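You operate a simulated robot arm through the tools that you are given. There is no shell and no other tool.

You run a simulated two-armed robot. Do the job below in one go: nothing can be reset, and whatever is moved stays where it is left.

JOB
Wipe the oily blank with the yellow rag, measure it on the desk gauge and save the reading.
Fine: put the rag back; press save once; leave the blank under the probe; don't press zero; leave the limit dial as it is. What is to be rubbed or washed off counts as gone when no trace of it is left.

It is judged by the outcome, as a careful person would: the job done as asked, and still so three seconds after it is handed in. It fails if anything else is knocked over, pushed out of place, dropped, spilled or broken.

ROBOT AND FRAMES
Two 7-joint arms with fingered hands on one trunk that stands fixed in place. Base frame: the origin is at the foot of the trunk, x ahead of it, y to its left, z up; the work surface is at about z = 0.76. Readings come in m, degrees, newtons and seconds.
The left shoulder is at [0.07, 0.139, 1.083], the right one opposite. With the tool pointing down near the work surface each hand reaches from about 0.44 to 0.84 m from the base axis, measured 20 degrees to its own side. Payload 3.9 kg a hand.
The TCP of each hand is the grasp point between the finger pads, 0.029 m short of the fingertips. In the tool frame z runs along the fingers and y along their closing line. The gripper opens to 0.1 m; its body begins 0.034 m behind the TCP. The gripper is a hand of 5 fingers: y runs from the thumb to the fingers, the wrist lies at [-0.015, -0.105, -0.177] in the tool frame, and closing takes about 1.5 s.
Orientation is that of the tool frame in the base frame, as a unit quaternion [x, y, z, w]. With the fingers straight down and the wrist toward the robot, the tool's x, y and z point along [0, 1, 0], [1, 0, 0] and [0, 0, -1] of the base frame.

CONTROLS
- The arms move only by the tool drive_tool. It takes "left_commands", "right_commands" or both (then of equal length, played together; a hand with none holds still); each is a list of rows, each a list of 7 numbers: the gripper command, from -1 (shut) to 1 (fully open), values between in proportion, then the shift along the base's x, y, z in units of 25 mm (1.0 is 25 mm), then the turn, a rotation vector about the base's x, y, z in units of 8 degrees (1.0 is 8 degrees). In form: [[claw, tx, ty, tz, rx, ry, rz], ...]. A call has 1 to 20 rows; each row shifts and turns the commanded pose from where the row before left it. A call with a number of a shift or a turn outside -1 to 1 is refused whole. Each row takes 0.2 s and may step no farther than 0.05 m and 8.6 degrees from the row before; otherwise, or with a gripper value out of range, the whole call is refused. Where a pose cannot be reached the arm comes as near as it can. A force on the tool above 40 N (or 10 N above the force at the start of the call, whichever is more), or a blocked arm, ends the call early, and 0.2 s more pass. Each finger travels about 0.153 m/s and halts on what it meets, pressing with about 23 N; the grip force reading is that of the motor and also rises with nothing between the fingers. The clock runs only during rows and for 0.2 s after the last one: add rows that do not move to give the fingers time. The reply holds the time, the measured pose of the TCP, the force on the tool along the base axes, the opening and the grip force, in the units named above and with some noise, with the torque about the TCP (base axes, N m) and any sound that the robot's microphone picked up.
- Cameras (640 x 400 px; columns grow to the right, rows downward): "scene" is now at [0.1377, 0.0108, 1.4092]; the picture's right is [0.12, -0.99, 0.00], its down [-0.51, -0.06, -0.86] and it looks along [0.85, 0.10, -0.51] (base axes); focal length 330 px, centre (320, 200). "left" rides on the left gripper at [-0.066, -0.086, -0.121] in its tool frame; the picture's right is [-0.76, -0.31, 0.58], its down [0.59, -0.70, 0.40] and it looks along [0.28, 0.64, 0.71] (tool axes); focal length 247 px, centre (320, 200). "right" rides on the right gripper at [0.066, -0.086, -0.121] in its tool frame; the picture's right is [-0.76, 0.31, -0.58], its down [-0.59, -0.70, 0.40] and it looks along [-0.28, 0.64, 0.71] (tool axes); focal length 247 px, centre (320, 200). There is no depth. A picture from a camera that has moved, and an enlarged one, comes with that camera's place and axes in the base frame and with its lens.
- camera(camera): a new picture of that camera. The clock stands still meanwhile.
- raise_lower(by): slides the trunk up (or, below 0, down) by that many m; the arms and the scene camera ride with it, the base frame stays. It gives what a move gives, with no picture.
- preshape(shape, hand): the hand has 5 fingers and takes this shape, open, in about a second: jaw (thumb against the fingers, like two jaws); tri (thumb and two fingers); tip (a fingertip pinch); poke (one finger out to press); point (the index stretched); flat (the hand flat); cup (the hand cupped); fist (a fist). The gripper value then closes the fingers along that shape, each until it touches; the sizes above hold for jaw. It gives what a move gives, with no picture.
- head_to(pan, tilt): turns the head with the scene camera to pan (to the left, within 86 degrees either way) and tilt (down, from -29 to 69), counted from straight ahead of the robot. It gives what a move gives.
- zoom(camera, box): a new picture of the part [left, top, right, bottom] of that camera's present view, enlarged. The clock stands still meanwhile.
- sign_off(): hands the job in; it is judged then, once.

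Places have to be worked out from the pictures, the camera data and where the tool is seen. Open the grippers and draw the arms clear of the work before you hand the job in, unless the task says otherwise.

The tools are called after "Request:" as a command line: name --argument value ..., lists and objects as JSON in quotes. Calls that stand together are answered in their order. drive_tool: Moves the arms, as the interface text tells. Its arguments: {"type":"object","properties":{"left_commands":{"type":"array","items":{"type":"array","items":{"type":"number"}}},"right_commands":{"type":"array","items":{"type":"array","items":{"type":"number"}}}},"required":[]} The other tools are called the same way: raise_lower (by) moves the trunk up or down; preshape (shape, hand) gives the hand a shape; head_to (pan, tilt) turns the head that bears the scene camera; camera (camera) takes a picture; zoom (camera, box) takes an enlarged picture of a part of a camera's view; sign_off () hands the job in.

At the start:

```text
time: 0.0
left_eef_pos: [0.3926, 0.1816, 1.1317]
left_ee_rot: [0.699, 0.715, 0.0, -0.001]
left_contact_force: [1.3, 0.3, 0.0]
left_ft_torque: [0.05, 0.03, 0.01]
left_opening: 0.0997
left_finger_force: 0.1
left_shape: jaw
right_eef_pos: [0.5539, -0.1601, 1.201]
right_ee_rot: [0.698, 0.716, 0.0, 0.0]
right_contact_force: [0.0, 0.8, 0.2]
right_ft_torque: [0.0, 0.0, 0.0]
right_opening: 0.1
right_finger_force: 0.1
right_shape: jaw
trunk travel left (down, up): [-0.725, 0.115]
head pan, tilt (commanded): [6.9, 30.9]
```

scene: 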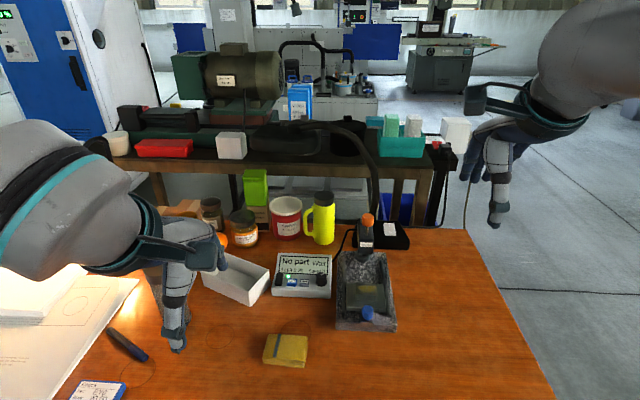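
right: 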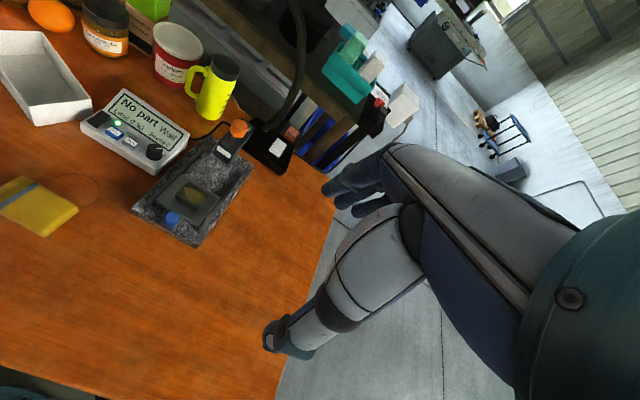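
left: 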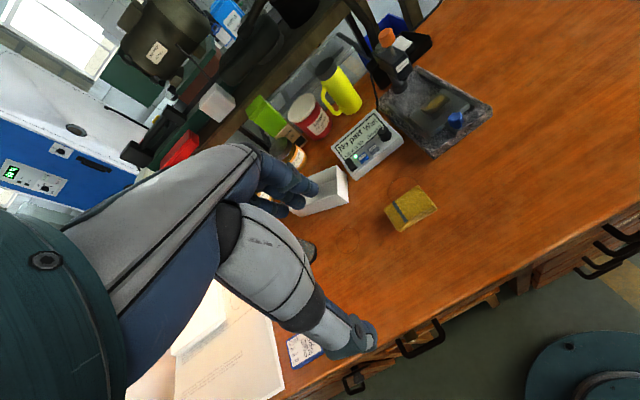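

The scene shows a gauge stand with a blank under/near a probe, a readout box, and a yellow rag at the front. I'll zoom in on the details first.

Request:
zoom --camera "scene" --box '[250, 200, 430, 380]'

Request:
zoom --camera "right" --box '[70, 70, 270, 260]'

Request:
zoom --camera "left" --box '[320, 20, 500, 240]'

```text
2.22 times, centred on (340, 290) of scene
camera zoom: at [0.1377, 0.0108, 1.4092], right [0.12, -0.99, 0.0], down [-0.51, -0.06, -0.86], along [0.85, 0.1, -0.51], focal length 734 px, centre (276, 0)
```

zoom: 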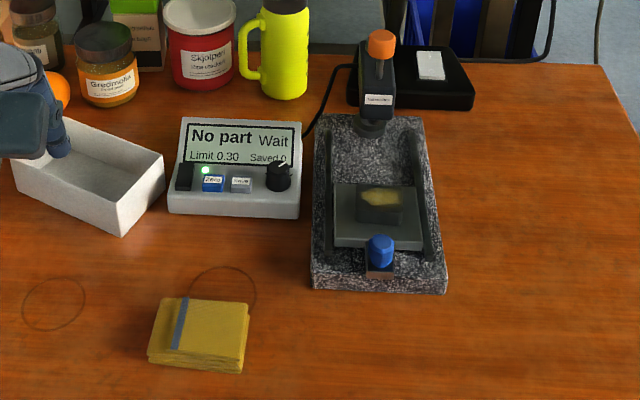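

```text
2.11 times, centred on (170, 165) of right
camera zoom: at [0.4679, -0.0964, 1.3213], right [0.33, -0.75, 0.58], down [-0.69, -0.61, -0.4], along [0.65, -0.27, -0.71], focal length 520 px, centre (636, 274)
```

zoom: 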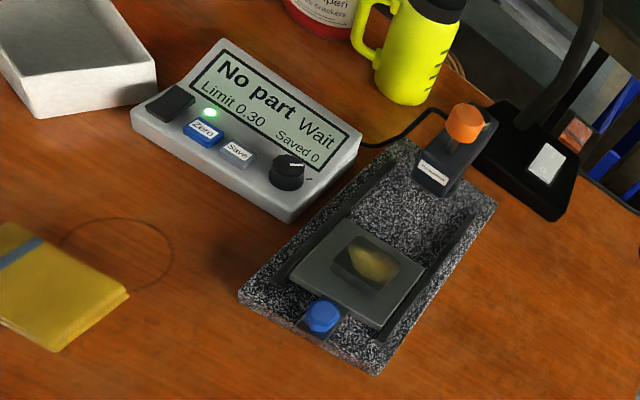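

```text
1.82 times, centred on (410, 130) of left
camera zoom: at [0.3092, 0.1134, 1.2531], right [-0.29, -0.76, -0.58], down [-0.72, 0.57, -0.4], along [0.63, 0.3, -0.71], focal length 449 px, centre (156, 327)
```

zoom: 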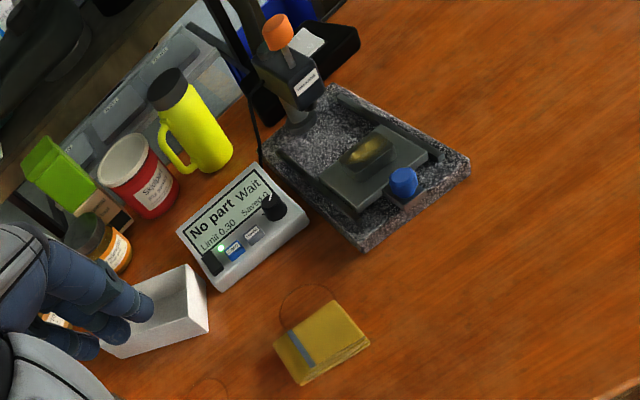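

I'll zoom tighter on the gauge, the readout and the rag to work out mechanism and places.

Request:
zoom --camera "scene" --box '[330, 205, 410, 335]'

Request:
zoom --camera "scene" --box '[265, 245, 345, 300]'

Request:
zoom --camera "scene" --box '[240, 315, 330, 380]'

Request:
zoom --camera "right" --box '[130, 110, 260, 250]'

Request:
zoom --camera "left" --box '[370, 20, 500, 170]'

```text
3.08 times, centred on (370, 270) of scene
camera zoom: at [0.1377, 0.0108, 1.4092], right [0.12, -0.99, 0.0], down [-0.51, -0.06, -0.86], along [0.85, 0.1, -0.51], focal length 1017 px, centre (166, -15)
```

zoom: 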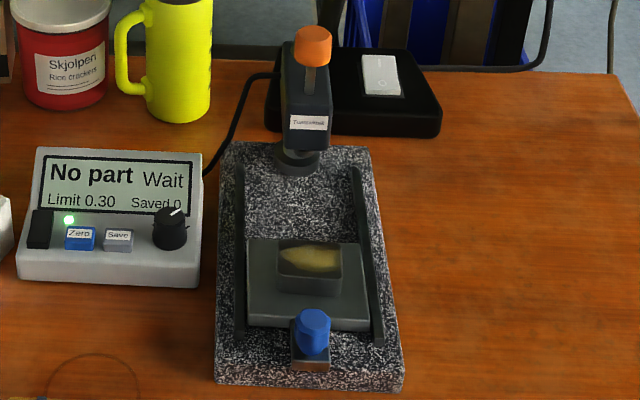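

```text
7.27 times, centred on (305, 272) of scene
camera zoom: at [0.1377, 0.0108, 1.4092], right [0.12, -0.99, 0.0], down [-0.51, -0.06, -0.86], along [0.85, 0.1, -0.51], focal length 2403 px, centre (429, -327)
```

zoom: 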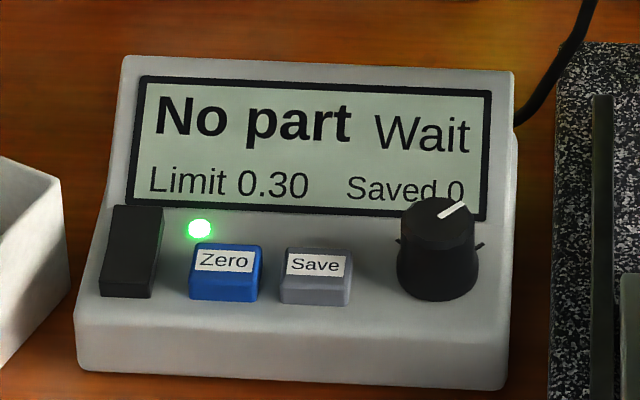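

```text
6.15 times, centred on (285, 348) of scene
camera zoom: at [0.1377, 0.0108, 1.4092], right [0.12, -0.99, 0.0], down [-0.51, -0.06, -0.86], along [0.85, 0.1, -0.51], focal length 2033 px, centre (535, -708)
```

zoom: 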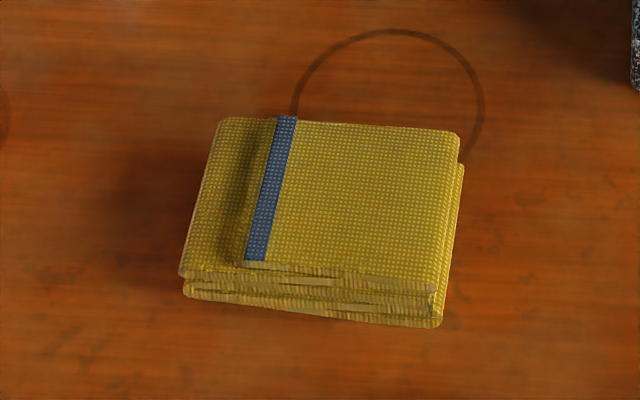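

```text
2.86 times, centred on (195, 180) of right
camera zoom: at [0.4679, -0.0964, 1.3213], right [0.33, -0.75, 0.58], down [-0.69, -0.61, -0.4], along [0.65, -0.27, -0.71], focal length 706 px, centre (677, 257)
```

zoom: 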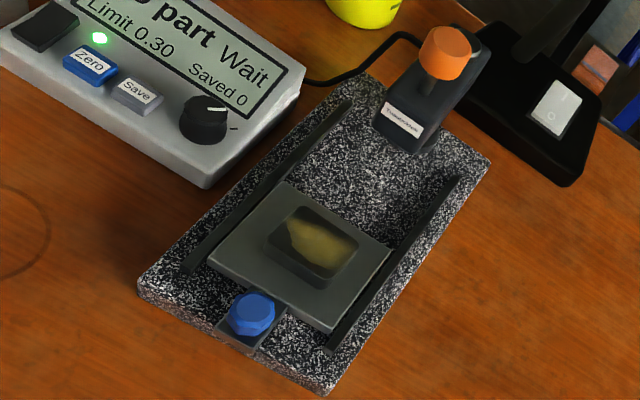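

```text
2.67 times, centred on (435, 95) of left
camera zoom: at [0.3092, 0.1134, 1.2531], right [-0.29, -0.76, -0.58], down [-0.72, 0.57, -0.4], along [0.63, 0.3, -0.71], focal length 659 px, centre (13, 480)
```

zoom: 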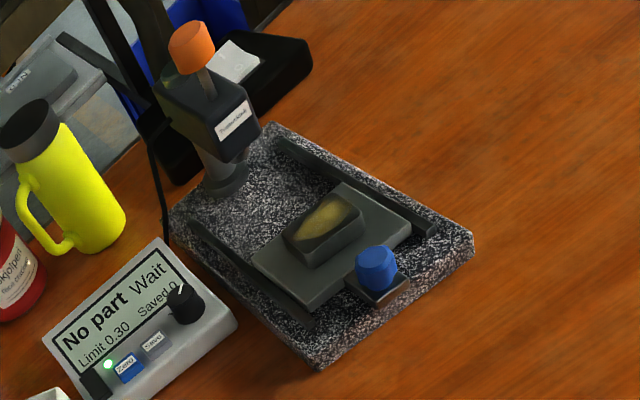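

The carriage with the oily blank sits on rails in front of the probe, with a blue knob at its front. I'll zoom on the probe and knob.

Request:
zoom --camera "scene" --box '[345, 205, 395, 260]'

Request:
zoom --camera "scene" --box '[335, 270, 400, 335]'

Request:
zoom --camera "left" --box '[370, 20, 440, 110]'

Request:
zoom --camera "right" --box '[200, 110, 260, 180]'

```text
7.27 times, centred on (370, 232) of scene
camera zoom: at [0.1377, 0.0108, 1.4092], right [0.12, -0.99, 0.0], down [-0.51, -0.06, -0.86], along [0.85, 0.1, -0.51], focal length 2403 px, centre (-44, -36)
```

zoom: 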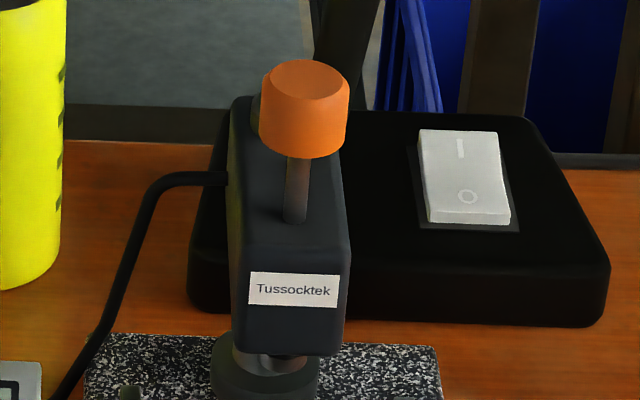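

```text
6.15 times, centred on (368, 302) of scene
camera zoom: at [0.1377, 0.0108, 1.4092], right [0.12, -0.99, 0.0], down [-0.51, -0.06, -0.86], along [0.85, 0.1, -0.51], focal length 2033 px, centre (28, -431)
```

zoom: 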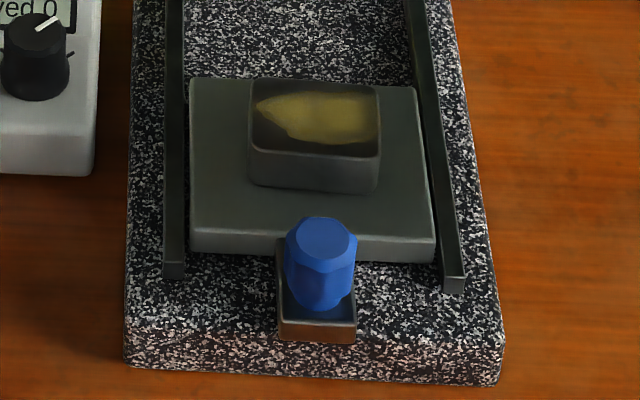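

```text
4.44 times, centred on (405, 65) of left
camera zoom: at [0.3092, 0.1134, 1.2531], right [-0.29, -0.76, -0.58], down [-0.72, 0.57, -0.4], along [0.63, 0.3, -0.71], focal length 1098 px, centre (-58, 800)
```

zoom: 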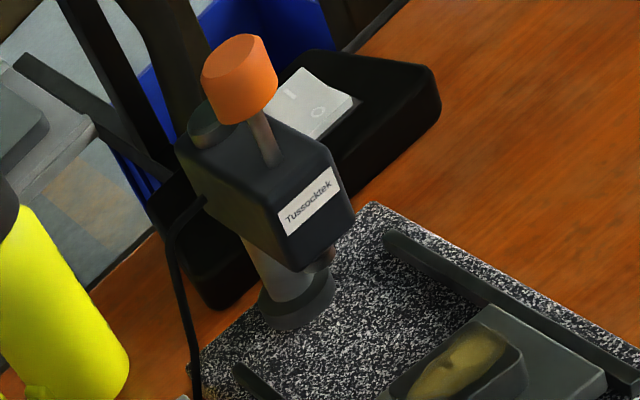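

```text
5.71 times, centred on (230, 145) of right
camera zoom: at [0.4679, -0.0964, 1.3213], right [0.33, -0.75, 0.58], down [-0.69, -0.61, -0.4], along [0.65, -0.27, -0.71], focal length 1411 px, centre (834, 514)
```

zoom: 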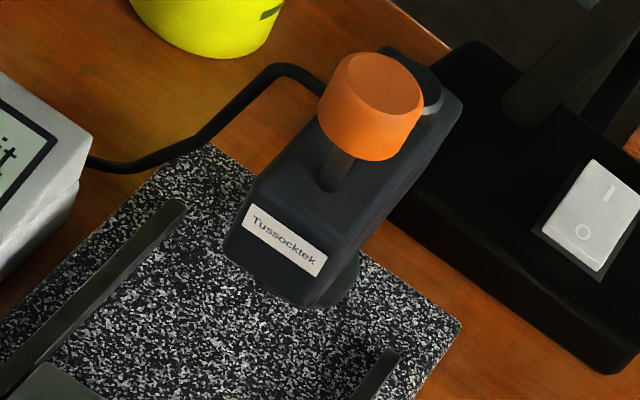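

I place the rag at about (0.567, 0.136), ~85 × 60 × 20 mm, the blank top near (0.718, -0.03, 0.815), the blue knob top at (0.650, -0.034, 0.828) and Save at (0.743, 0.123, 0.80). I bring the left hand above the rag and draw the right hand aside.

Request:
drive_tool --left_commands '[[1, 0.7, -0.18, -0.9, 0, 0, 0], [1, 0.7, -0.18, -0.9, 0, 0, 0], [1, 0.7, -0.18, -0.9, 0, 0, 0], [1, 0.7, -0.18, -0.9, 0, 0, 0], [1, 0.7, -0.18, -0.9, 0, 0, 0], [1, 0.7, -0.18, -0.9, 0, 0, 0], [1, 0.7, -0.18, -0.9, 0, 0, 0], [1, 0.7, -0.18, -0.9, 0, 0, 0], [1, 0.7, -0.18, -0.9, 0, 0, 0], [1, 0.7, -0.18, -0.9, 0, 0, 0]]' --right_commands '[[1, -0.38, -0.56, -0.2, 0, 0, 0], [1, -0.38, -0.56, -0.2, 0, 0, 0], [1, -0.38, -0.56, -0.2, 0, 0, 0], [1, -0.38, -0.56, -0.2, 0, 0, 0], [1, -0.38, -0.56, -0.2, 0, 0, 0], [1, -0.38, -0.56, -0.2, 0, 0, 0], [1, -0.38, -0.56, -0.2, 0, 0, 0], [1, -0.38, -0.56, -0.2, 0, 0, 0], [1, -0.38, -0.56, -0.2, 0, 0, 0], [1, -0.38, -0.56, -0.2, 0, 0, 0]]'

```text
time: 2.2
left_eef_pos: [0.5687, 0.1362, 0.9052]
left_ee_rot: [0.699, 0.715, 0.0, 0.0]
left_contact_force: [0.2, 0.3, 0.0]
left_ft_torque: [-0.01, 0.01, 0.03]
left_opening: 0.0996
left_finger_force: 0.1
left_shape: jaw
right_eef_pos: [0.4596, -0.2995, 1.1488]
right_ee_rot: [0.699, 0.715, -0.001, 0.0]
right_contact_force: [-0.2, -0.9, 0.2]
right_ft_torque: [-0.04, 0.02, 0.01]
right_opening: 0.0997
right_finger_force: 0.0
right_shape: jaw
trunk travel left (down, up): [-0.725, 0.115]
head pan, tilt (commanded): [6.9, 30.9]
```

The left hand is over the rag at z 0.905. I look at both the scene and left camera to check alignment.

Request:
camera --camera "scene"

Request:
camera --camera "left"

Request:
zoom --camera "scene" --box '[230, 240, 400, 380]'

Request:
camera --camera "right"

```text
taken
camera scene: at [0.1385, 0.0096, 1.4091], right [0.12, -0.99, 0.0], down [-0.51, -0.06, -0.86], along [0.85, 0.1, -0.51], focal length 330 px, centre (320, 200)
```

scene: 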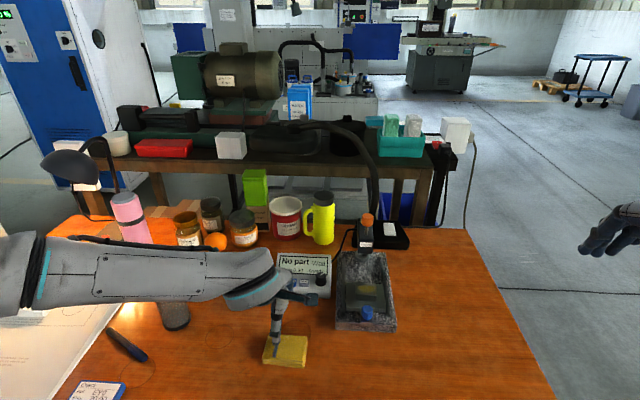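

```text
taken
camera left: at [0.485, 0.068, 1.027], right [-0.29, -0.76, -0.58], down [-0.72, 0.57, -0.4], along [0.63, 0.3, -0.71], focal length 247 px, centre (320, 200)
```

left: 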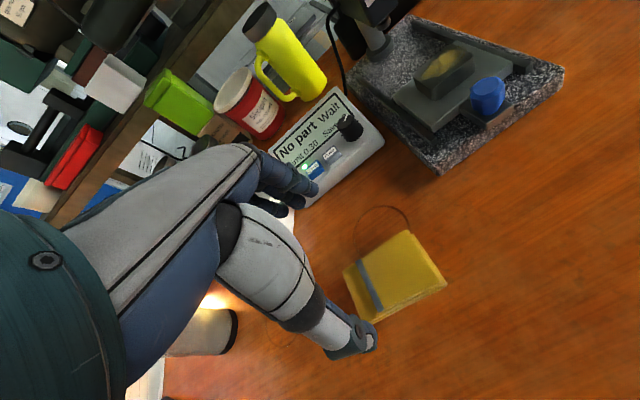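

```text
2.86 times, centred on (315, 310) of scene
camera zoom: at [0.1385, 0.0096, 1.4091], right [0.12, -0.99, 0.0], down [-0.51, -0.06, -0.86], along [0.85, 0.1, -0.51], focal length 944 px, centre (334, -114)
```

zoom: 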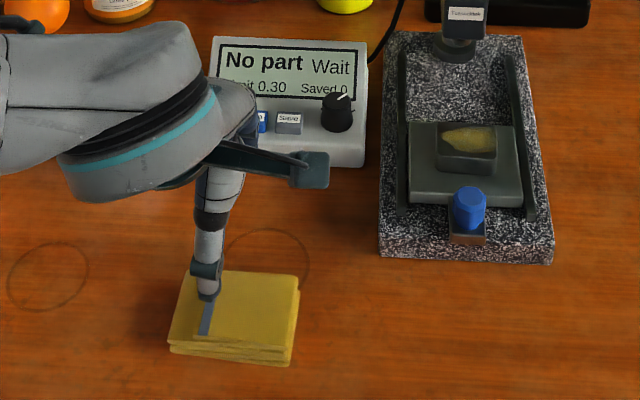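

```text
taken
camera right: at [0.3736, -0.237, 1.2704], right [0.33, -0.75, 0.58], down [-0.69, -0.61, -0.4], along [0.65, -0.27, -0.71], focal length 247 px, centre (320, 200)
```

right: 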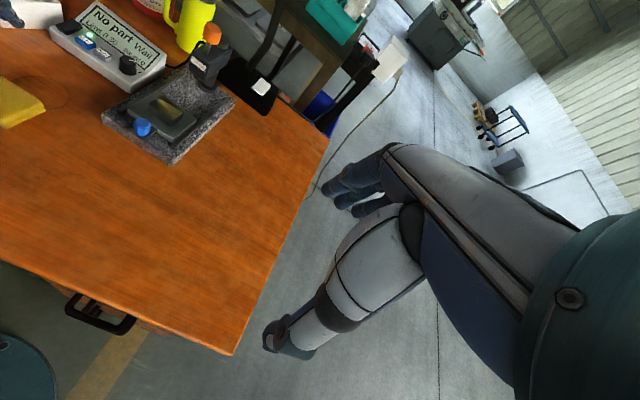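

The thumb and fingers straddle the rag's 60 mm side along x. I lower to z ≈ 0.80 with the hand open.

Request:
drive_tool --left_commands '[[1, 0, 0, -0.84, 0, 0, 0], [1, 0, 0, -0.84, 0, 0, 0], [1, 0, 0, -0.84, 0, 0, 0], [1, 0, 0, -0.84, 0, 0, 0], [1, 0, 0, -0.84, 0, 0, 0], [1, 0, 0, 0, 0, 0, 0]]'

Request:
zoom --camera "scene" --box '[230, 290, 340, 380]'

Request:
camera --camera "left"

Request:
zoom --camera "right" --box '[0, 40, 100, 140]'

```text
time: 3.6
left_eef_pos: [0.5659, 0.1366, 0.8005]
left_ee_rot: [0.699, 0.715, 0.0, 0.001]
left_contact_force: [0.1, -1.0, 0.3]
left_ft_torque: [-0.04, 0.01, 0.0]
left_opening: 0.1001
left_finger_force: 0.1
left_shape: jaw
right_eef_pos: [0.4597, -0.2998, 1.1514]
right_ee_rot: [0.699, 0.715, -0.001, 0.0]
right_contact_force: [-0.4, -0.1, 0.0]
right_ft_torque: [-0.01, 0.0, -0.01]
right_opening: 0.1
right_finger_force: 0.0
right_shape: jaw
trunk travel left (down, up): [-0.725, 0.115]
head pan, tilt (commanded): [6.9, 30.9]
```

```text
4.44 times, centred on (285, 335) of scene
camera zoom: at [0.1374, 0.0109, 1.4092], right [0.12, -0.99, 0.0], down [-0.51, -0.06, -0.86], along [0.85, 0.1, -0.51], focal length 1469 px, centre (476, -400)
```

zoom: 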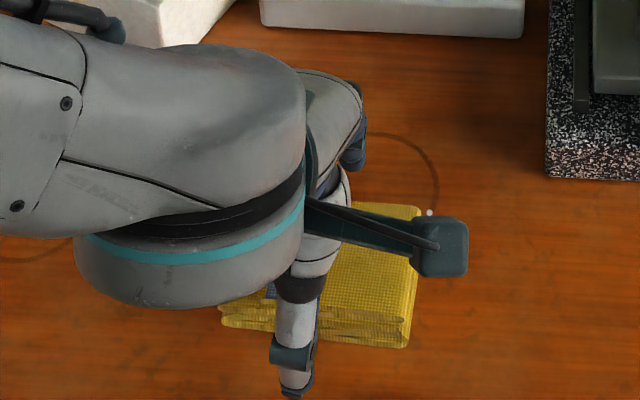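

```text
taken
camera left: at [0.4832, 0.069, 0.923], right [-0.29, -0.76, -0.58], down [-0.72, 0.57, -0.4], along [0.63, 0.3, -0.71], focal length 247 px, centre (320, 200)
```

left: 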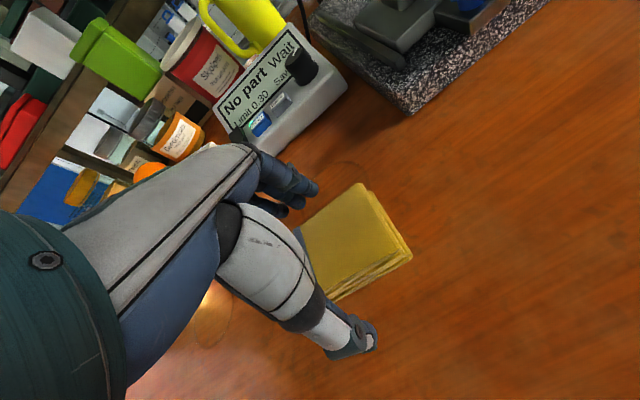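

```text
4.00 times, centred on (50, 90) of right
camera zoom: at [0.3727, -0.2357, 1.2712], right [0.33, -0.75, 0.58], down [-0.69, -0.61, -0.4], along [0.65, -0.27, -0.71], focal length 988 px, centre (1400, 640)
```

zoom: 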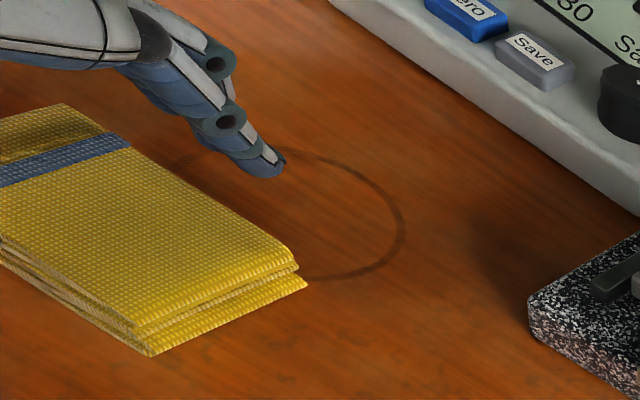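

The open fingers clear the rag on both sides, tips about 10 mm above the desk. I close the hand on it.

Request:
drive_tool --left_commands '[[-1, 0, 0, 0, 0, 0, 0], [-1, 0, 0, 0, 0, 0, 0], [-1, 0, 0, 0, 0, 0, 0], [-1, 0, 0, 0, 0, 0, 0], [-1, 0, 0, 0, 0, 0, 0], [-1, 0, 0, 0, 0, 0, 0], [-1, 0, 0, 0, 0, 0, 0], [-1, 0, 0, 0, 0, 0, 0]]'

Request:
zoom --camera "scene" --box '[230, 290, 340, 380]'

Request:
camera --camera "left"

Request:
zoom --camera "right" --box '[0, 40, 100, 140]'

```text
time: 5.4
left_eef_pos: [0.5674, 0.1369, 0.8013]
left_ee_rot: [0.698, 0.716, 0.0, 0.0]
left_contact_force: [-0.2, -0.2, 0.0]
left_ft_torque: [0.01, -0.01, -0.02]
left_opening: 0.0566
left_finger_force: 22.9
left_shape: jaw
right_eef_pos: [0.4589, -0.2998, 1.1512]
right_ee_rot: [0.698, 0.716, 0.0, 0.0]
right_contact_force: [-0.5, -0.2, 0.1]
right_ft_torque: [-0.01, 0.01, -0.02]
right_opening: 0.0996
right_finger_force: 0.0
right_shape: jaw
trunk travel left (down, up): [-0.725, 0.115]
head pan, tilt (commanded): [6.9, 30.9]
```

```text
4.44 times, centred on (285, 335) of scene
camera zoom: at [0.1378, 0.0108, 1.4092], right [0.12, -0.99, 0.0], down [-0.51, -0.06, -0.86], along [0.85, 0.1, -0.51], focal length 1469 px, centre (476, -400)
```

zoom: 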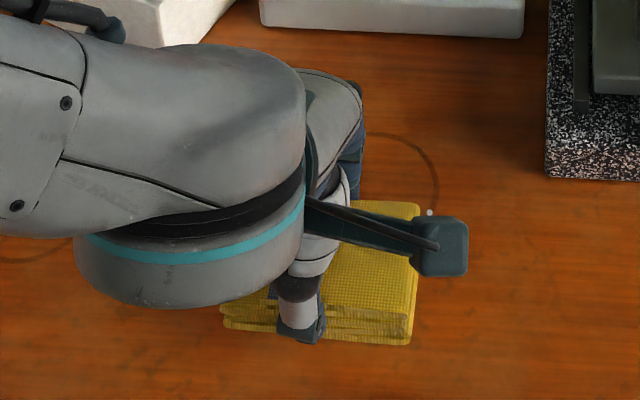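

```text
taken
camera left: at [0.4834, 0.0689, 0.923], right [-0.29, -0.76, -0.58], down [-0.72, 0.57, -0.4], along [0.63, 0.3, -0.71], focal length 247 px, centre (320, 200)
```

left: 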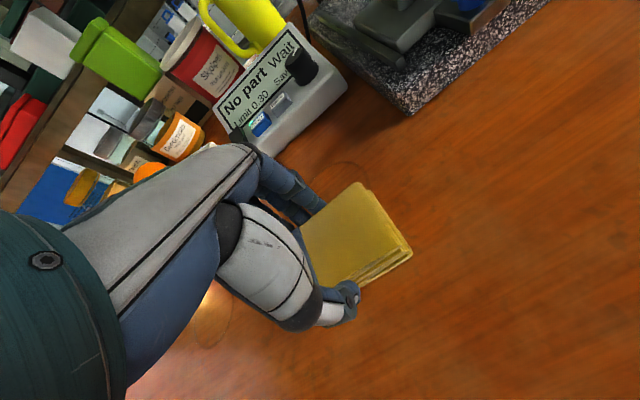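

```text
4.00 times, centred on (50, 90) of right
camera zoom: at [0.373, -0.2358, 1.2711], right [0.33, -0.75, 0.58], down [-0.69, -0.61, -0.4], along [0.65, -0.27, -0.71], focal length 988 px, centre (1400, 640)
```

zoom: 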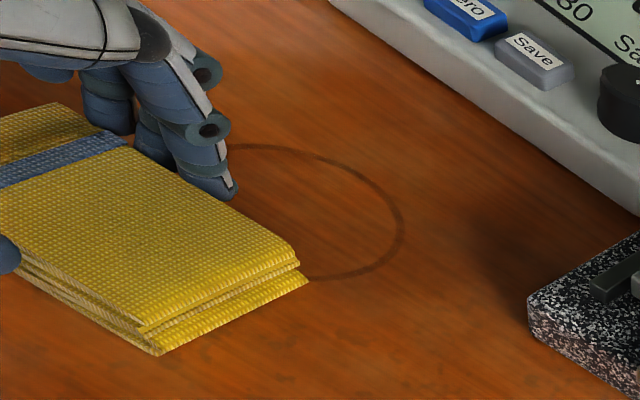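

The rag is gripped at 57 mm opening with little shift. I lift it about 100 mm straight up and check that it holds.

Request:
drive_tool --left_commands '[[-1, 0, 0, 0.4, 0, 0, 0], [-1, 0, 0, 0.6, 0, 0, 0], [-1, 0, 0, 1, 0, 0, 0], [-1, 0, 0, 1, 0, 0, 0], [-1, 0, 0, 1, 0, 0, 0], [-1, 0, 0, 0, 0, 0, 0]]'

Request:
zoom --camera "scene" --box '[230, 240, 400, 380]'

Request:
camera --camera "left"

Request:
zoom --camera "right" --box '[0, 0, 120, 140]'

```text
time: 6.8
left_eef_pos: [0.5677, 0.1372, 0.9005]
left_ee_rot: [0.699, 0.716, 0.0, 0.0]
left_contact_force: [0.0, 0.1, -0.5]
left_ft_torque: [0.01, 0.0, -0.01]
left_opening: 0.0566
left_finger_force: 22.8
left_shape: jaw
right_eef_pos: [0.4599, -0.2987, 1.1489]
right_ee_rot: [0.698, 0.716, 0.0, 0.0]
right_contact_force: [0.1, -0.6, -0.1]
right_ft_torque: [-0.02, -0.02, -0.01]
right_opening: 0.0997
right_finger_force: 0.1
right_shape: jaw
trunk travel left (down, up): [-0.725, 0.115]
head pan, tilt (commanded): [6.9, 30.9]
```

```text
2.86 times, centred on (315, 310) of scene
camera zoom: at [0.1382, 0.0109, 1.4091], right [0.12, -0.99, 0.0], down [-0.51, -0.06, -0.86], along [0.85, 0.1, -0.51], focal length 944 px, centre (334, -114)
```

zoom: 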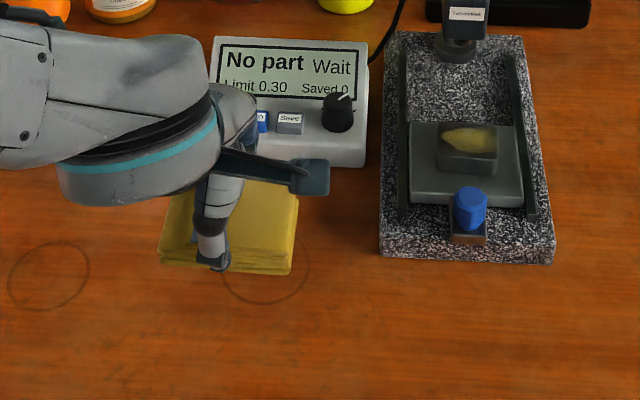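

```text
taken
camera left: at [0.4845, 0.0686, 1.0222], right [-0.29, -0.76, -0.58], down [-0.72, 0.57, -0.4], along [0.63, 0.3, -0.71], focal length 247 px, centre (320, 200)
```

left: 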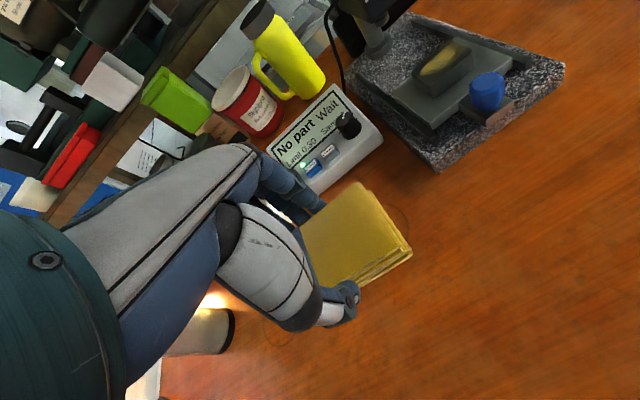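

```text
2.86 times, centred on (60, 70) of right
camera zoom: at [0.3734, -0.2358, 1.2709], right [0.33, -0.75, 0.58], down [-0.69, -0.61, -0.4], along [0.65, -0.27, -0.71], focal length 706 px, centre (1063, 571)
```

zoom: 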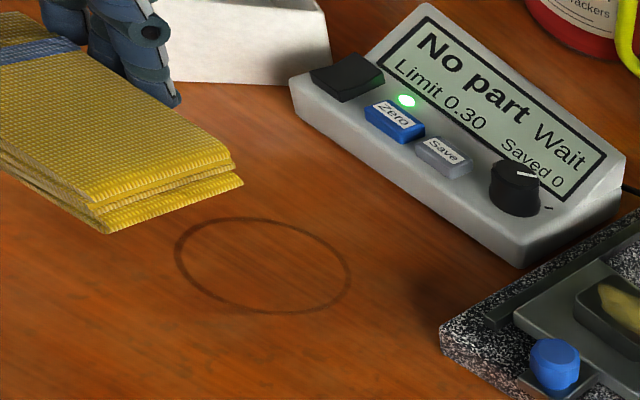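

The rag is held level, its underside about 41 mm below the TCP. I refine the blank to x 0.701–0.739, y −0.057–−0.007, and move over it at z 0.93.

Request:
drive_tool --left_commands '[[-1, 0.745, -0.845, 0.15, 0, 0, 0], [-1, 0.745, -0.845, 0.15, 0, 0, 0], [-1, 0.745, -0.845, 0.15, 0, 0, 0], [-1, 0.745, -0.845, 0.15, 0, 0, 0], [-1, 0.745, -0.845, 0.15, 0, 0, 0], [-1, 0.745, -0.845, 0.15, 0, 0, 0], [-1, 0.745, -0.845, 0.15, 0, 0, 0], [-1, 0.745, -0.845, 0.15, 0, 0, 0], [-1, 0, 0, 0, 0, 0, 0]]'

Request:
zoom --camera "scene" --box '[260, 200, 430, 340]'

Request:
camera --camera "left"

Request:
zoom --camera "right" --box '[60, 0, 260, 170]'

```text
time: 8.8
left_eef_pos: [0.7182, -0.0326, 0.9297]
left_ee_rot: [0.699, 0.715, 0.0, 0.001]
left_contact_force: [-0.2, 0.9, 0.1]
left_ft_torque: [-0.04, 0.01, 0.0]
left_opening: 0.0563
left_finger_force: 23.3
left_shape: jaw
right_eef_pos: [0.4607, -0.2985, 1.1511]
right_ee_rot: [0.699, 0.715, 0.0, 0.0]
right_contact_force: [0.4, 0.1, 0.8]
right_ft_torque: [-0.02, 0.01, 0.0]
right_opening: 0.0998
right_finger_force: 0.0
right_shape: jaw
trunk travel left (down, up): [-0.725, 0.115]
head pan, tilt (commanded): [6.9, 30.9]
```

```text
2.86 times, centred on (345, 270) of scene
camera zoom: at [0.1373, 0.0117, 1.4092], right [0.12, -0.99, 0.0], down [-0.51, -0.06, -0.86], along [0.85, 0.1, -0.51], focal length 944 px, centre (249, 0)
```

zoom: 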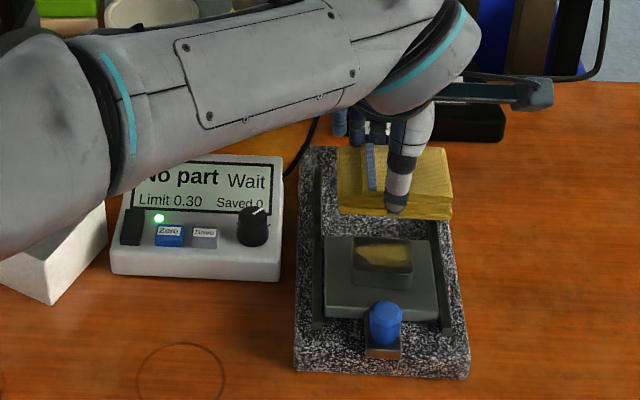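

```text
taken
camera left: at [0.6341, -0.1006, 1.0515], right [-0.29, -0.77, -0.58], down [-0.72, 0.57, -0.4], along [0.63, 0.3, -0.71], focal length 247 px, centre (320, 200)
```

left: 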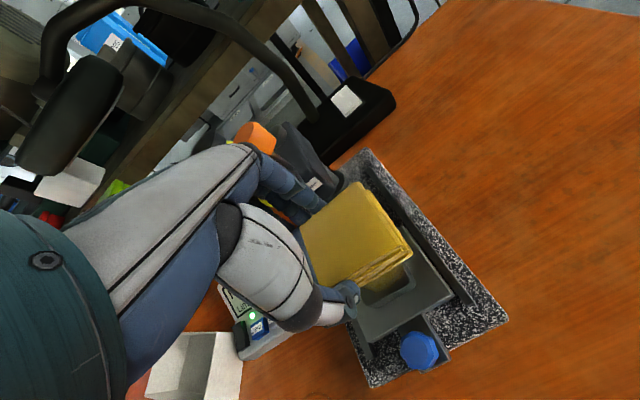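

```text
2.35 times, centred on (160, 85) of right
camera zoom: at [0.3725, -0.235, 1.2714], right [0.33, -0.75, 0.58], down [-0.69, -0.61, -0.4], along [0.65, -0.27, -0.71], focal length 581 px, centre (696, 471)
```

zoom: 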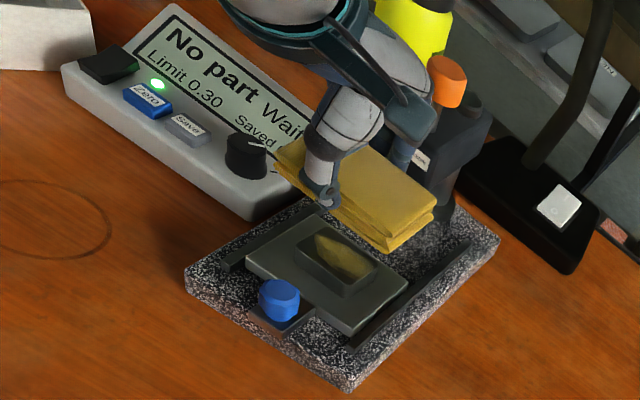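

The rag is centred over the blank and the knuckles stand clear of the probe head. I lower to just above contact (TCP z ≈ 0.866).

Request:
drive_tool --left_commands '[[-1, -0.04, 0, -0.8, 0, 0, 0], [-1, 0, 0, -0.8, 0, 0, 0], [-1, 0, 0, -0.5, 0, 0, 0], [-1, 0, 0, -0.46, 0, 0, 0], [-1, 0, 0, 0, 0, 0, 0]]'

Request:
zoom --camera "scene" --box '[310, 200, 420, 340]'

Request:
camera --camera "left"

Request:
zoom --camera "right" --box '[90, 20, 250, 170]'

```text
time: 10.0
left_eef_pos: [0.7147, -0.0323, 0.8678]
left_ee_rot: [0.698, 0.716, 0.001, 0.0]
left_contact_force: [0.4, -0.1, -0.3]
left_ft_torque: [-0.05, -0.02, 0.0]
left_opening: 0.0564
left_finger_force: 22.7
left_shape: jaw
right_eef_pos: [0.46, -0.2989, 1.1505]
right_ee_rot: [0.698, 0.716, 0.0, 0.001]
right_contact_force: [0.2, -0.6, 0.5]
right_ft_torque: [-0.03, -0.03, 0.0]
right_opening: 0.0998
right_finger_force: 0.0
right_shape: jaw
trunk travel left (down, up): [-0.725, 0.115]
head pan, tilt (commanded): [6.9, 30.9]
```

```text
2.86 times, centred on (365, 270) of scene
camera zoom: at [0.1375, 0.0107, 1.4092], right [0.12, -0.99, 0.0], down [-0.51, -0.06, -0.86], along [0.85, 0.1, -0.51], focal length 944 px, centre (191, 0)
```

zoom: 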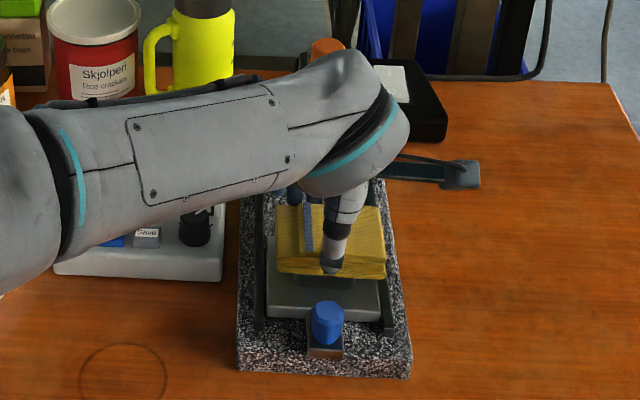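

```text
taken
camera left: at [0.6324, -0.1008, 0.9883], right [-0.29, -0.76, -0.58], down [-0.72, 0.57, -0.4], along [0.63, 0.3, -0.71], focal length 247 px, centre (320, 200)
```

left: 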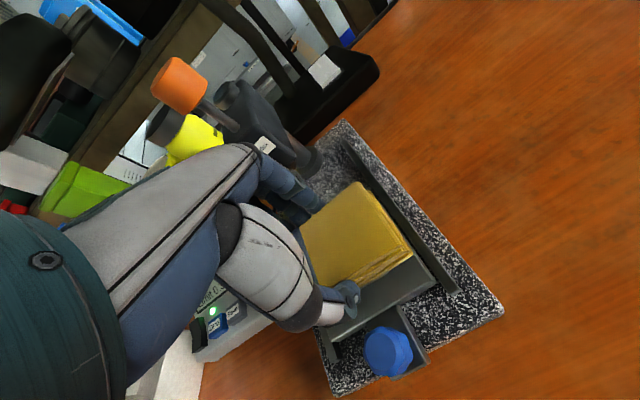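

```text
2.67 times, centred on (170, 95) of right
camera zoom: at [0.3728, -0.2359, 1.2711], right [0.33, -0.75, 0.58], down [-0.69, -0.61, -0.4], along [0.65, -0.27, -0.71], focal length 659 px, centre (720, 480)
```

zoom: 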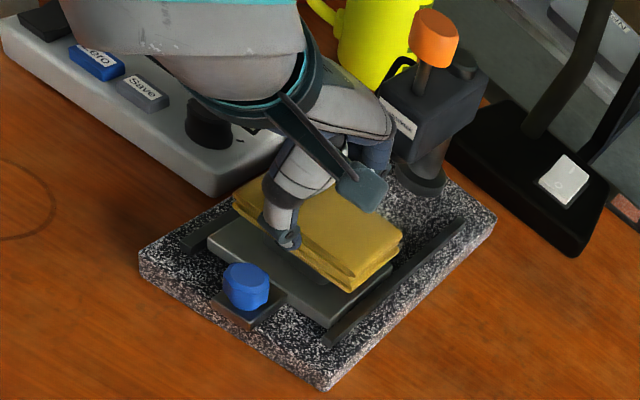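

The rag is roughly 10 mm above the blank with no contact. I nudge 2 mm forward and lower 8 mm, then read the force.

Request:
drive_tool --left_commands '[[-1, 0.08, 0, -0.08, 0, 0, 0], [-1, 0, 0, -0.08, 0, 0, 0], [-1, 0, 0, -0.08, 0, 0, 0], [-1, 0, 0, -0.08, 0, 0, 0]]'

```text
time: 11.0
left_eef_pos: [0.7179, -0.0327, 0.8643]
left_ee_rot: [0.698, 0.716, 0.0, 0.002]
left_contact_force: [3.0, -0.5, 14.3]
left_ft_torque: [0.04, -0.14, -0.05]
left_opening: 0.0572
left_finger_force: 22.8
left_shape: jaw
right_eef_pos: [0.4583, -0.2983, 1.1505]
right_ee_rot: [0.698, 0.716, 0.001, -0.001]
right_contact_force: [-0.1, 0.0, 0.4]
right_ft_torque: [-0.01, 0.0, 0.03]
right_opening: 0.0999
right_finger_force: 0.1
right_shape: jaw
trunk travel left (down, up): [-0.725, 0.115]
head pan, tilt (commanded): [6.9, 30.9]
```

Contact with about 14 N upward at z ≈ 0.864. I look to be sure it is rag on blank and not fingers on something else.

Request:
zoom --camera "scene" --box '[330, 240, 410, 320]'

Request:
zoom --camera "right" --box '[110, 40, 230, 160]'

Request:
camera --camera "left"

```text
5.00 times, centred on (370, 280) of scene
camera zoom: at [0.1355, 0.0108, 1.4096], right [0.12, -0.99, 0.0], down [-0.51, -0.06, -0.86], along [0.85, 0.1, -0.51], focal length 1652 px, centre (70, -200)
```

zoom: 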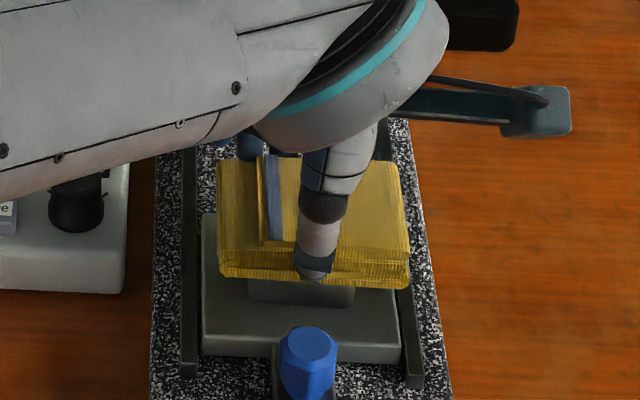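

```text
3.33 times, centred on (170, 100) of right
camera zoom: at [0.371, -0.2358, 1.272], right [0.32, -0.75, 0.58], down [-0.69, -0.61, -0.4], along [0.65, -0.27, -0.71], focal length 823 px, centre (820, 533)
```

zoom: 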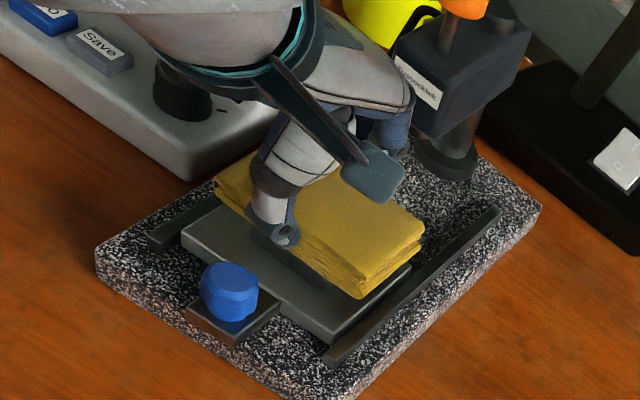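

```text
taken
camera left: at [0.6331, -0.1003, 0.985], right [-0.28, -0.77, -0.58], down [-0.71, 0.57, -0.4], along [0.64, 0.3, -0.71], focal length 247 px, centre (320, 200)
```

left: 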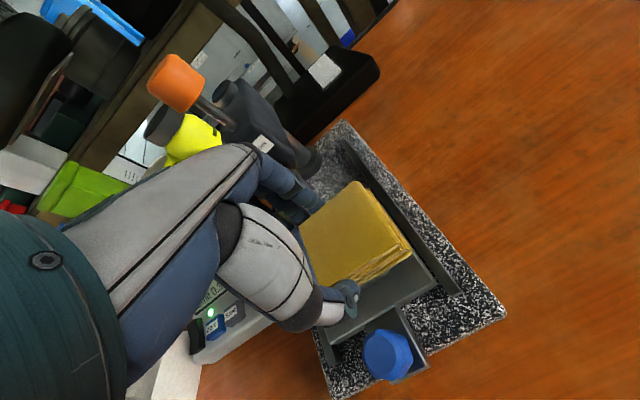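

The rag lies flat on the blank with the thumb clear of the blue knob. I ease the pressure slightly and make a first short sideways stroke, then check that the blank stays put.

Request:
drive_tool --left_commands '[[-1, 0, 0, 0.08, 0, 0, 0], [-1, 0, 0.2, 0, 0, 0, 0], [-1, 0, 0.2, 0, 0, 0, 0], [-1, 0, -0.2, 0, 0, 0, 0], [-1, 0, -0.2, 0, 0, 0, 0], [-1, 0, -0.2, 0, 0, 0, 0], [-1, 0, -0.2, 0, 0, 0, 0], [-1, 0, 0.2, 0, 0, 0, 0], [-1, 0, 0.2, 0, 0, 0, 0]]'

Request:
zoom --camera "scene" --box '[330, 240, 410, 320]'

Request:
zoom --camera "right" --box '[110, 40, 230, 160]'

```text
time: 13.0
left_eef_pos: [0.7161, -0.0338, 0.8624]
left_ee_rot: [0.699, 0.715, 0.0, 0.001]
left_contact_force: [1.1, -6.5, 12.8]
left_ft_torque: [-0.1, -0.05, -0.04]
left_opening: 0.0565
left_finger_force: 23.1
left_shape: jaw
right_eef_pos: [0.4587, -0.2998, 1.1504]
right_ee_rot: [0.699, 0.715, 0.001, 0.001]
right_contact_force: [-0.2, -0.2, 0.7]
right_ft_torque: [0.0, -0.03, -0.03]
right_opening: 0.0998
right_finger_force: 0.0
right_shape: jaw
trunk travel left (down, up): [-0.725, 0.115]
head pan, tilt (commanded): [6.9, 30.9]
```

```text
5.00 times, centred on (370, 280) of scene
camera zoom: at [0.1353, 0.0101, 1.4095], right [0.12, -0.99, 0.0], down [-0.51, -0.06, -0.86], along [0.85, 0.1, -0.51], focal length 1652 px, centre (70, -200)
```

zoom: 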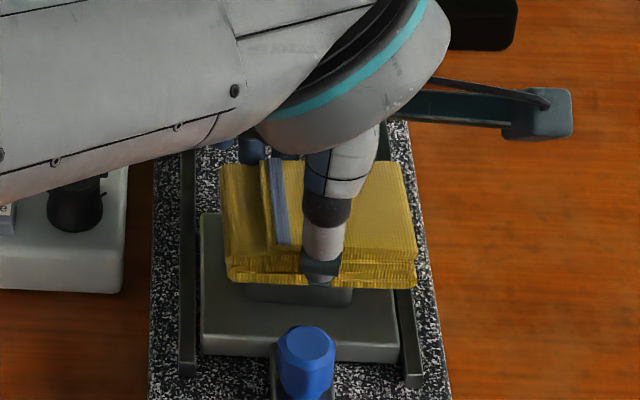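

```text
3.33 times, centred on (170, 100) of right
camera zoom: at [0.3707, -0.2365, 1.2717], right [0.32, -0.75, 0.58], down [-0.69, -0.61, -0.4], along [0.65, -0.27, -0.71], focal length 823 px, centre (820, 533)
```

zoom: 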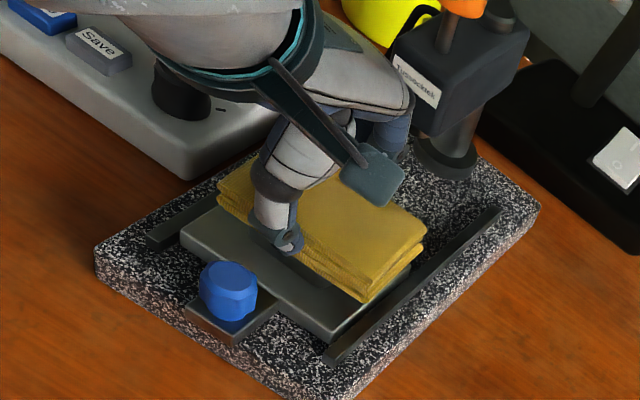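

The blank hasn't moved and the rag slides on it. I continue with several longer strokes and slight forward/back shifts.

Request:
drive_tool --left_commands '[[-1, 0, 0.25, 0, 0, 0, 0], [-1, 0, 0.25, 0, 0, 0, 0], [-1, 0.12, 0, 0, 0, 0, 0], [-1, 0, -0.25, 0, 0, 0, 0], [-1, 0, -0.25, 0, 0, 0, 0], [-1, 0, -0.25, 0, 0, 0, 0], [-1, 0, -0.25, 0, 0, 0, 0], [-1, -0.12, 0, 0, 0, 0, 0], [-1, 0, 0.25, 0, 0, 0, 0], [-1, 0, 0.25, 0, 0, 0, 0], [-1, 0, 0.25, 0, 0, 0, 0], [-1, 0, 0.25, 0, 0, 0, 0], [-1, -0.12, 0, 0, 0, 0, 0], [-1, 0, -0.25, 0, 0, 0, 0], [-1, 0, -0.25, 0, 0, 0, 0], [-1, 0, -0.25, 0, 0, 0, 0], [-1, 0, -0.25, 0, 0, 0, 0], [-1, 0.12, 0, 0, 0, 0, 0], [-1, 0, 0.25, 0, 0, 0, 0], [-1, 0, 0.25, 0, 0, 0, 0]]'

Request:
zoom --camera "scene" --box '[330, 240, 410, 320]'

Request:
zoom --camera "right" --box '[110, 40, 230, 160]'

```text
time: 17.2
left_eef_pos: [0.7153, -0.0329, 0.8634]
left_ee_rot: [0.699, 0.715, 0.001, 0.001]
left_contact_force: [0.2, -3.9, 6.9]
left_ft_torque: [-0.07, 0.08, 0.04]
left_opening: 0.0564
left_finger_force: 22.3
left_shape: jaw
right_eef_pos: [0.4584, -0.3001, 1.1499]
right_ee_rot: [0.699, 0.715, 0.0, 0.001]
right_contact_force: [-0.6, 0.3, 0.1]
right_ft_torque: [-0.02, -0.02, -0.02]
right_opening: 0.1
right_finger_force: 0.2
right_shape: jaw
trunk travel left (down, up): [-0.725, 0.115]
head pan, tilt (commanded): [6.9, 30.9]
```

```text
5.00 times, centred on (370, 280) of scene
camera zoom: at [0.1363, 0.0108, 1.4094], right [0.12, -0.99, 0.0], down [-0.51, -0.06, -0.86], along [0.85, 0.1, -0.51], focal length 1652 px, centre (70, -200)
```

zoom: 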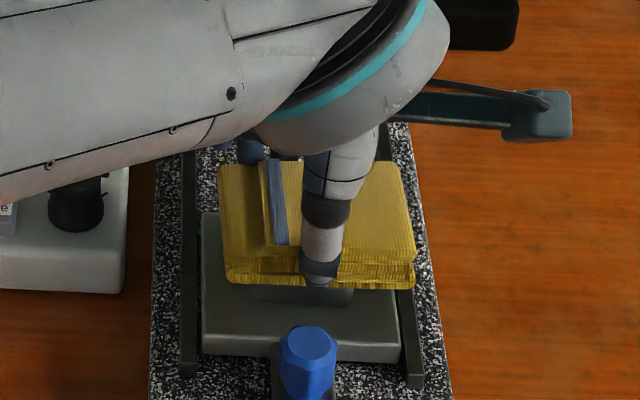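

```text
3.33 times, centred on (170, 100) of right
camera zoom: at [0.3716, -0.2359, 1.2715], right [0.32, -0.75, 0.58], down [-0.69, -0.61, -0.4], along [0.65, -0.27, -0.71], focal length 823 px, centre (820, 533)
```

zoom: 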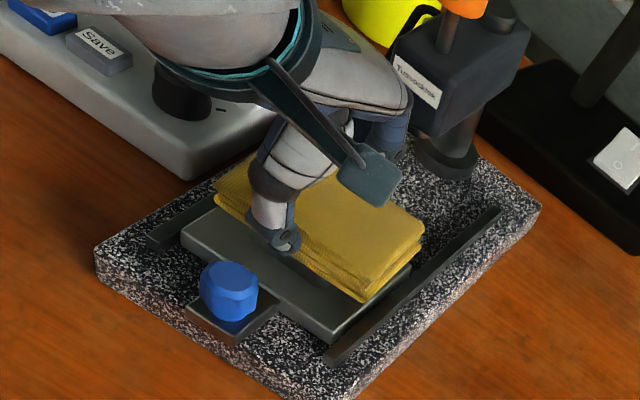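

I lift the rag 70 mm to inspect the blank's top.

Request:
drive_tool --left_commands '[[-1, 0, 0, 0.4, 0, 0, 0], [-1, 0, 0, 0.8, 0, 0, 0], [-1, 0, 0, 0.8, 0, 0, 0], [-1, 0, 0, 0.8, 0, 0, 0]]'

Request:
zoom --camera "scene" --box '[340, 250, 400, 325]'

Request:
zoom --camera "right" --box '[110, 40, 230, 160]'

```text
time: 18.2
left_eef_pos: [0.7162, -0.0317, 0.9335]
left_ee_rot: [0.698, 0.716, -0.001, 0.001]
left_contact_force: [-0.7, 0.5, 0.0]
left_ft_torque: [0.02, 0.02, -0.01]
left_opening: 0.0564
left_finger_force: 22.8
left_shape: jaw
right_eef_pos: [0.4596, -0.2987, 1.1509]
right_ee_rot: [0.698, 0.716, 0.001, 0.001]
right_contact_force: [0.0, -0.2, -0.7]
right_ft_torque: [-0.02, -0.03, 0.0]
right_opening: 0.0996
right_finger_force: 0.0
right_shape: jaw
trunk travel left (down, up): [-0.725, 0.115]
head pan, tilt (commanded): [6.9, 30.9]
```

```text
5.33 times, centred on (370, 288) of scene
camera zoom: at [0.1372, 0.0108, 1.4092], right [0.12, -0.99, 0.0], down [-0.51, -0.06, -0.86], along [0.85, 0.1, -0.51], focal length 1762 px, centre (53, -267)
```

zoom: 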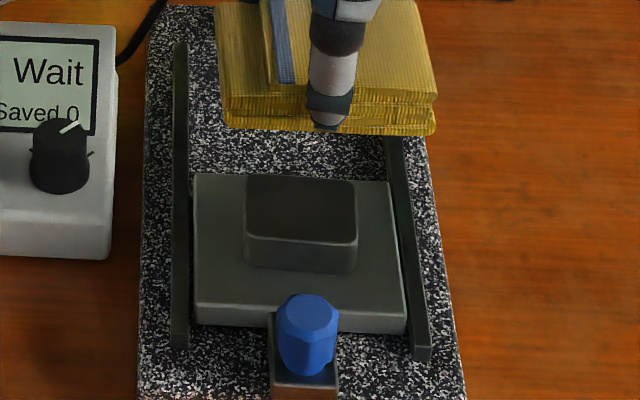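

```text
3.33 times, centred on (170, 100) of right
camera zoom: at [0.3725, -0.2358, 1.2712], right [0.33, -0.75, 0.58], down [-0.69, -0.61, -0.4], along [0.65, -0.27, -0.71], focal length 823 px, centre (820, 533)
```

zoom: 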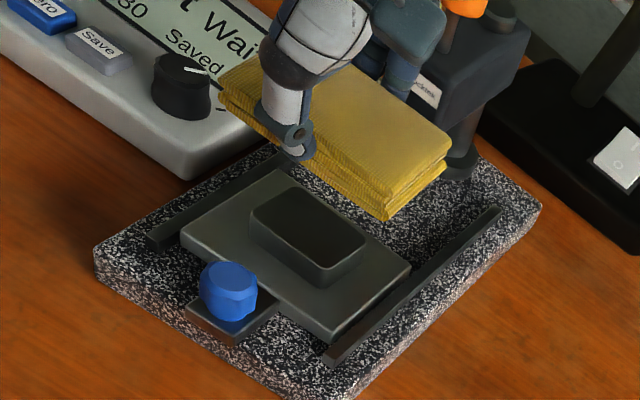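

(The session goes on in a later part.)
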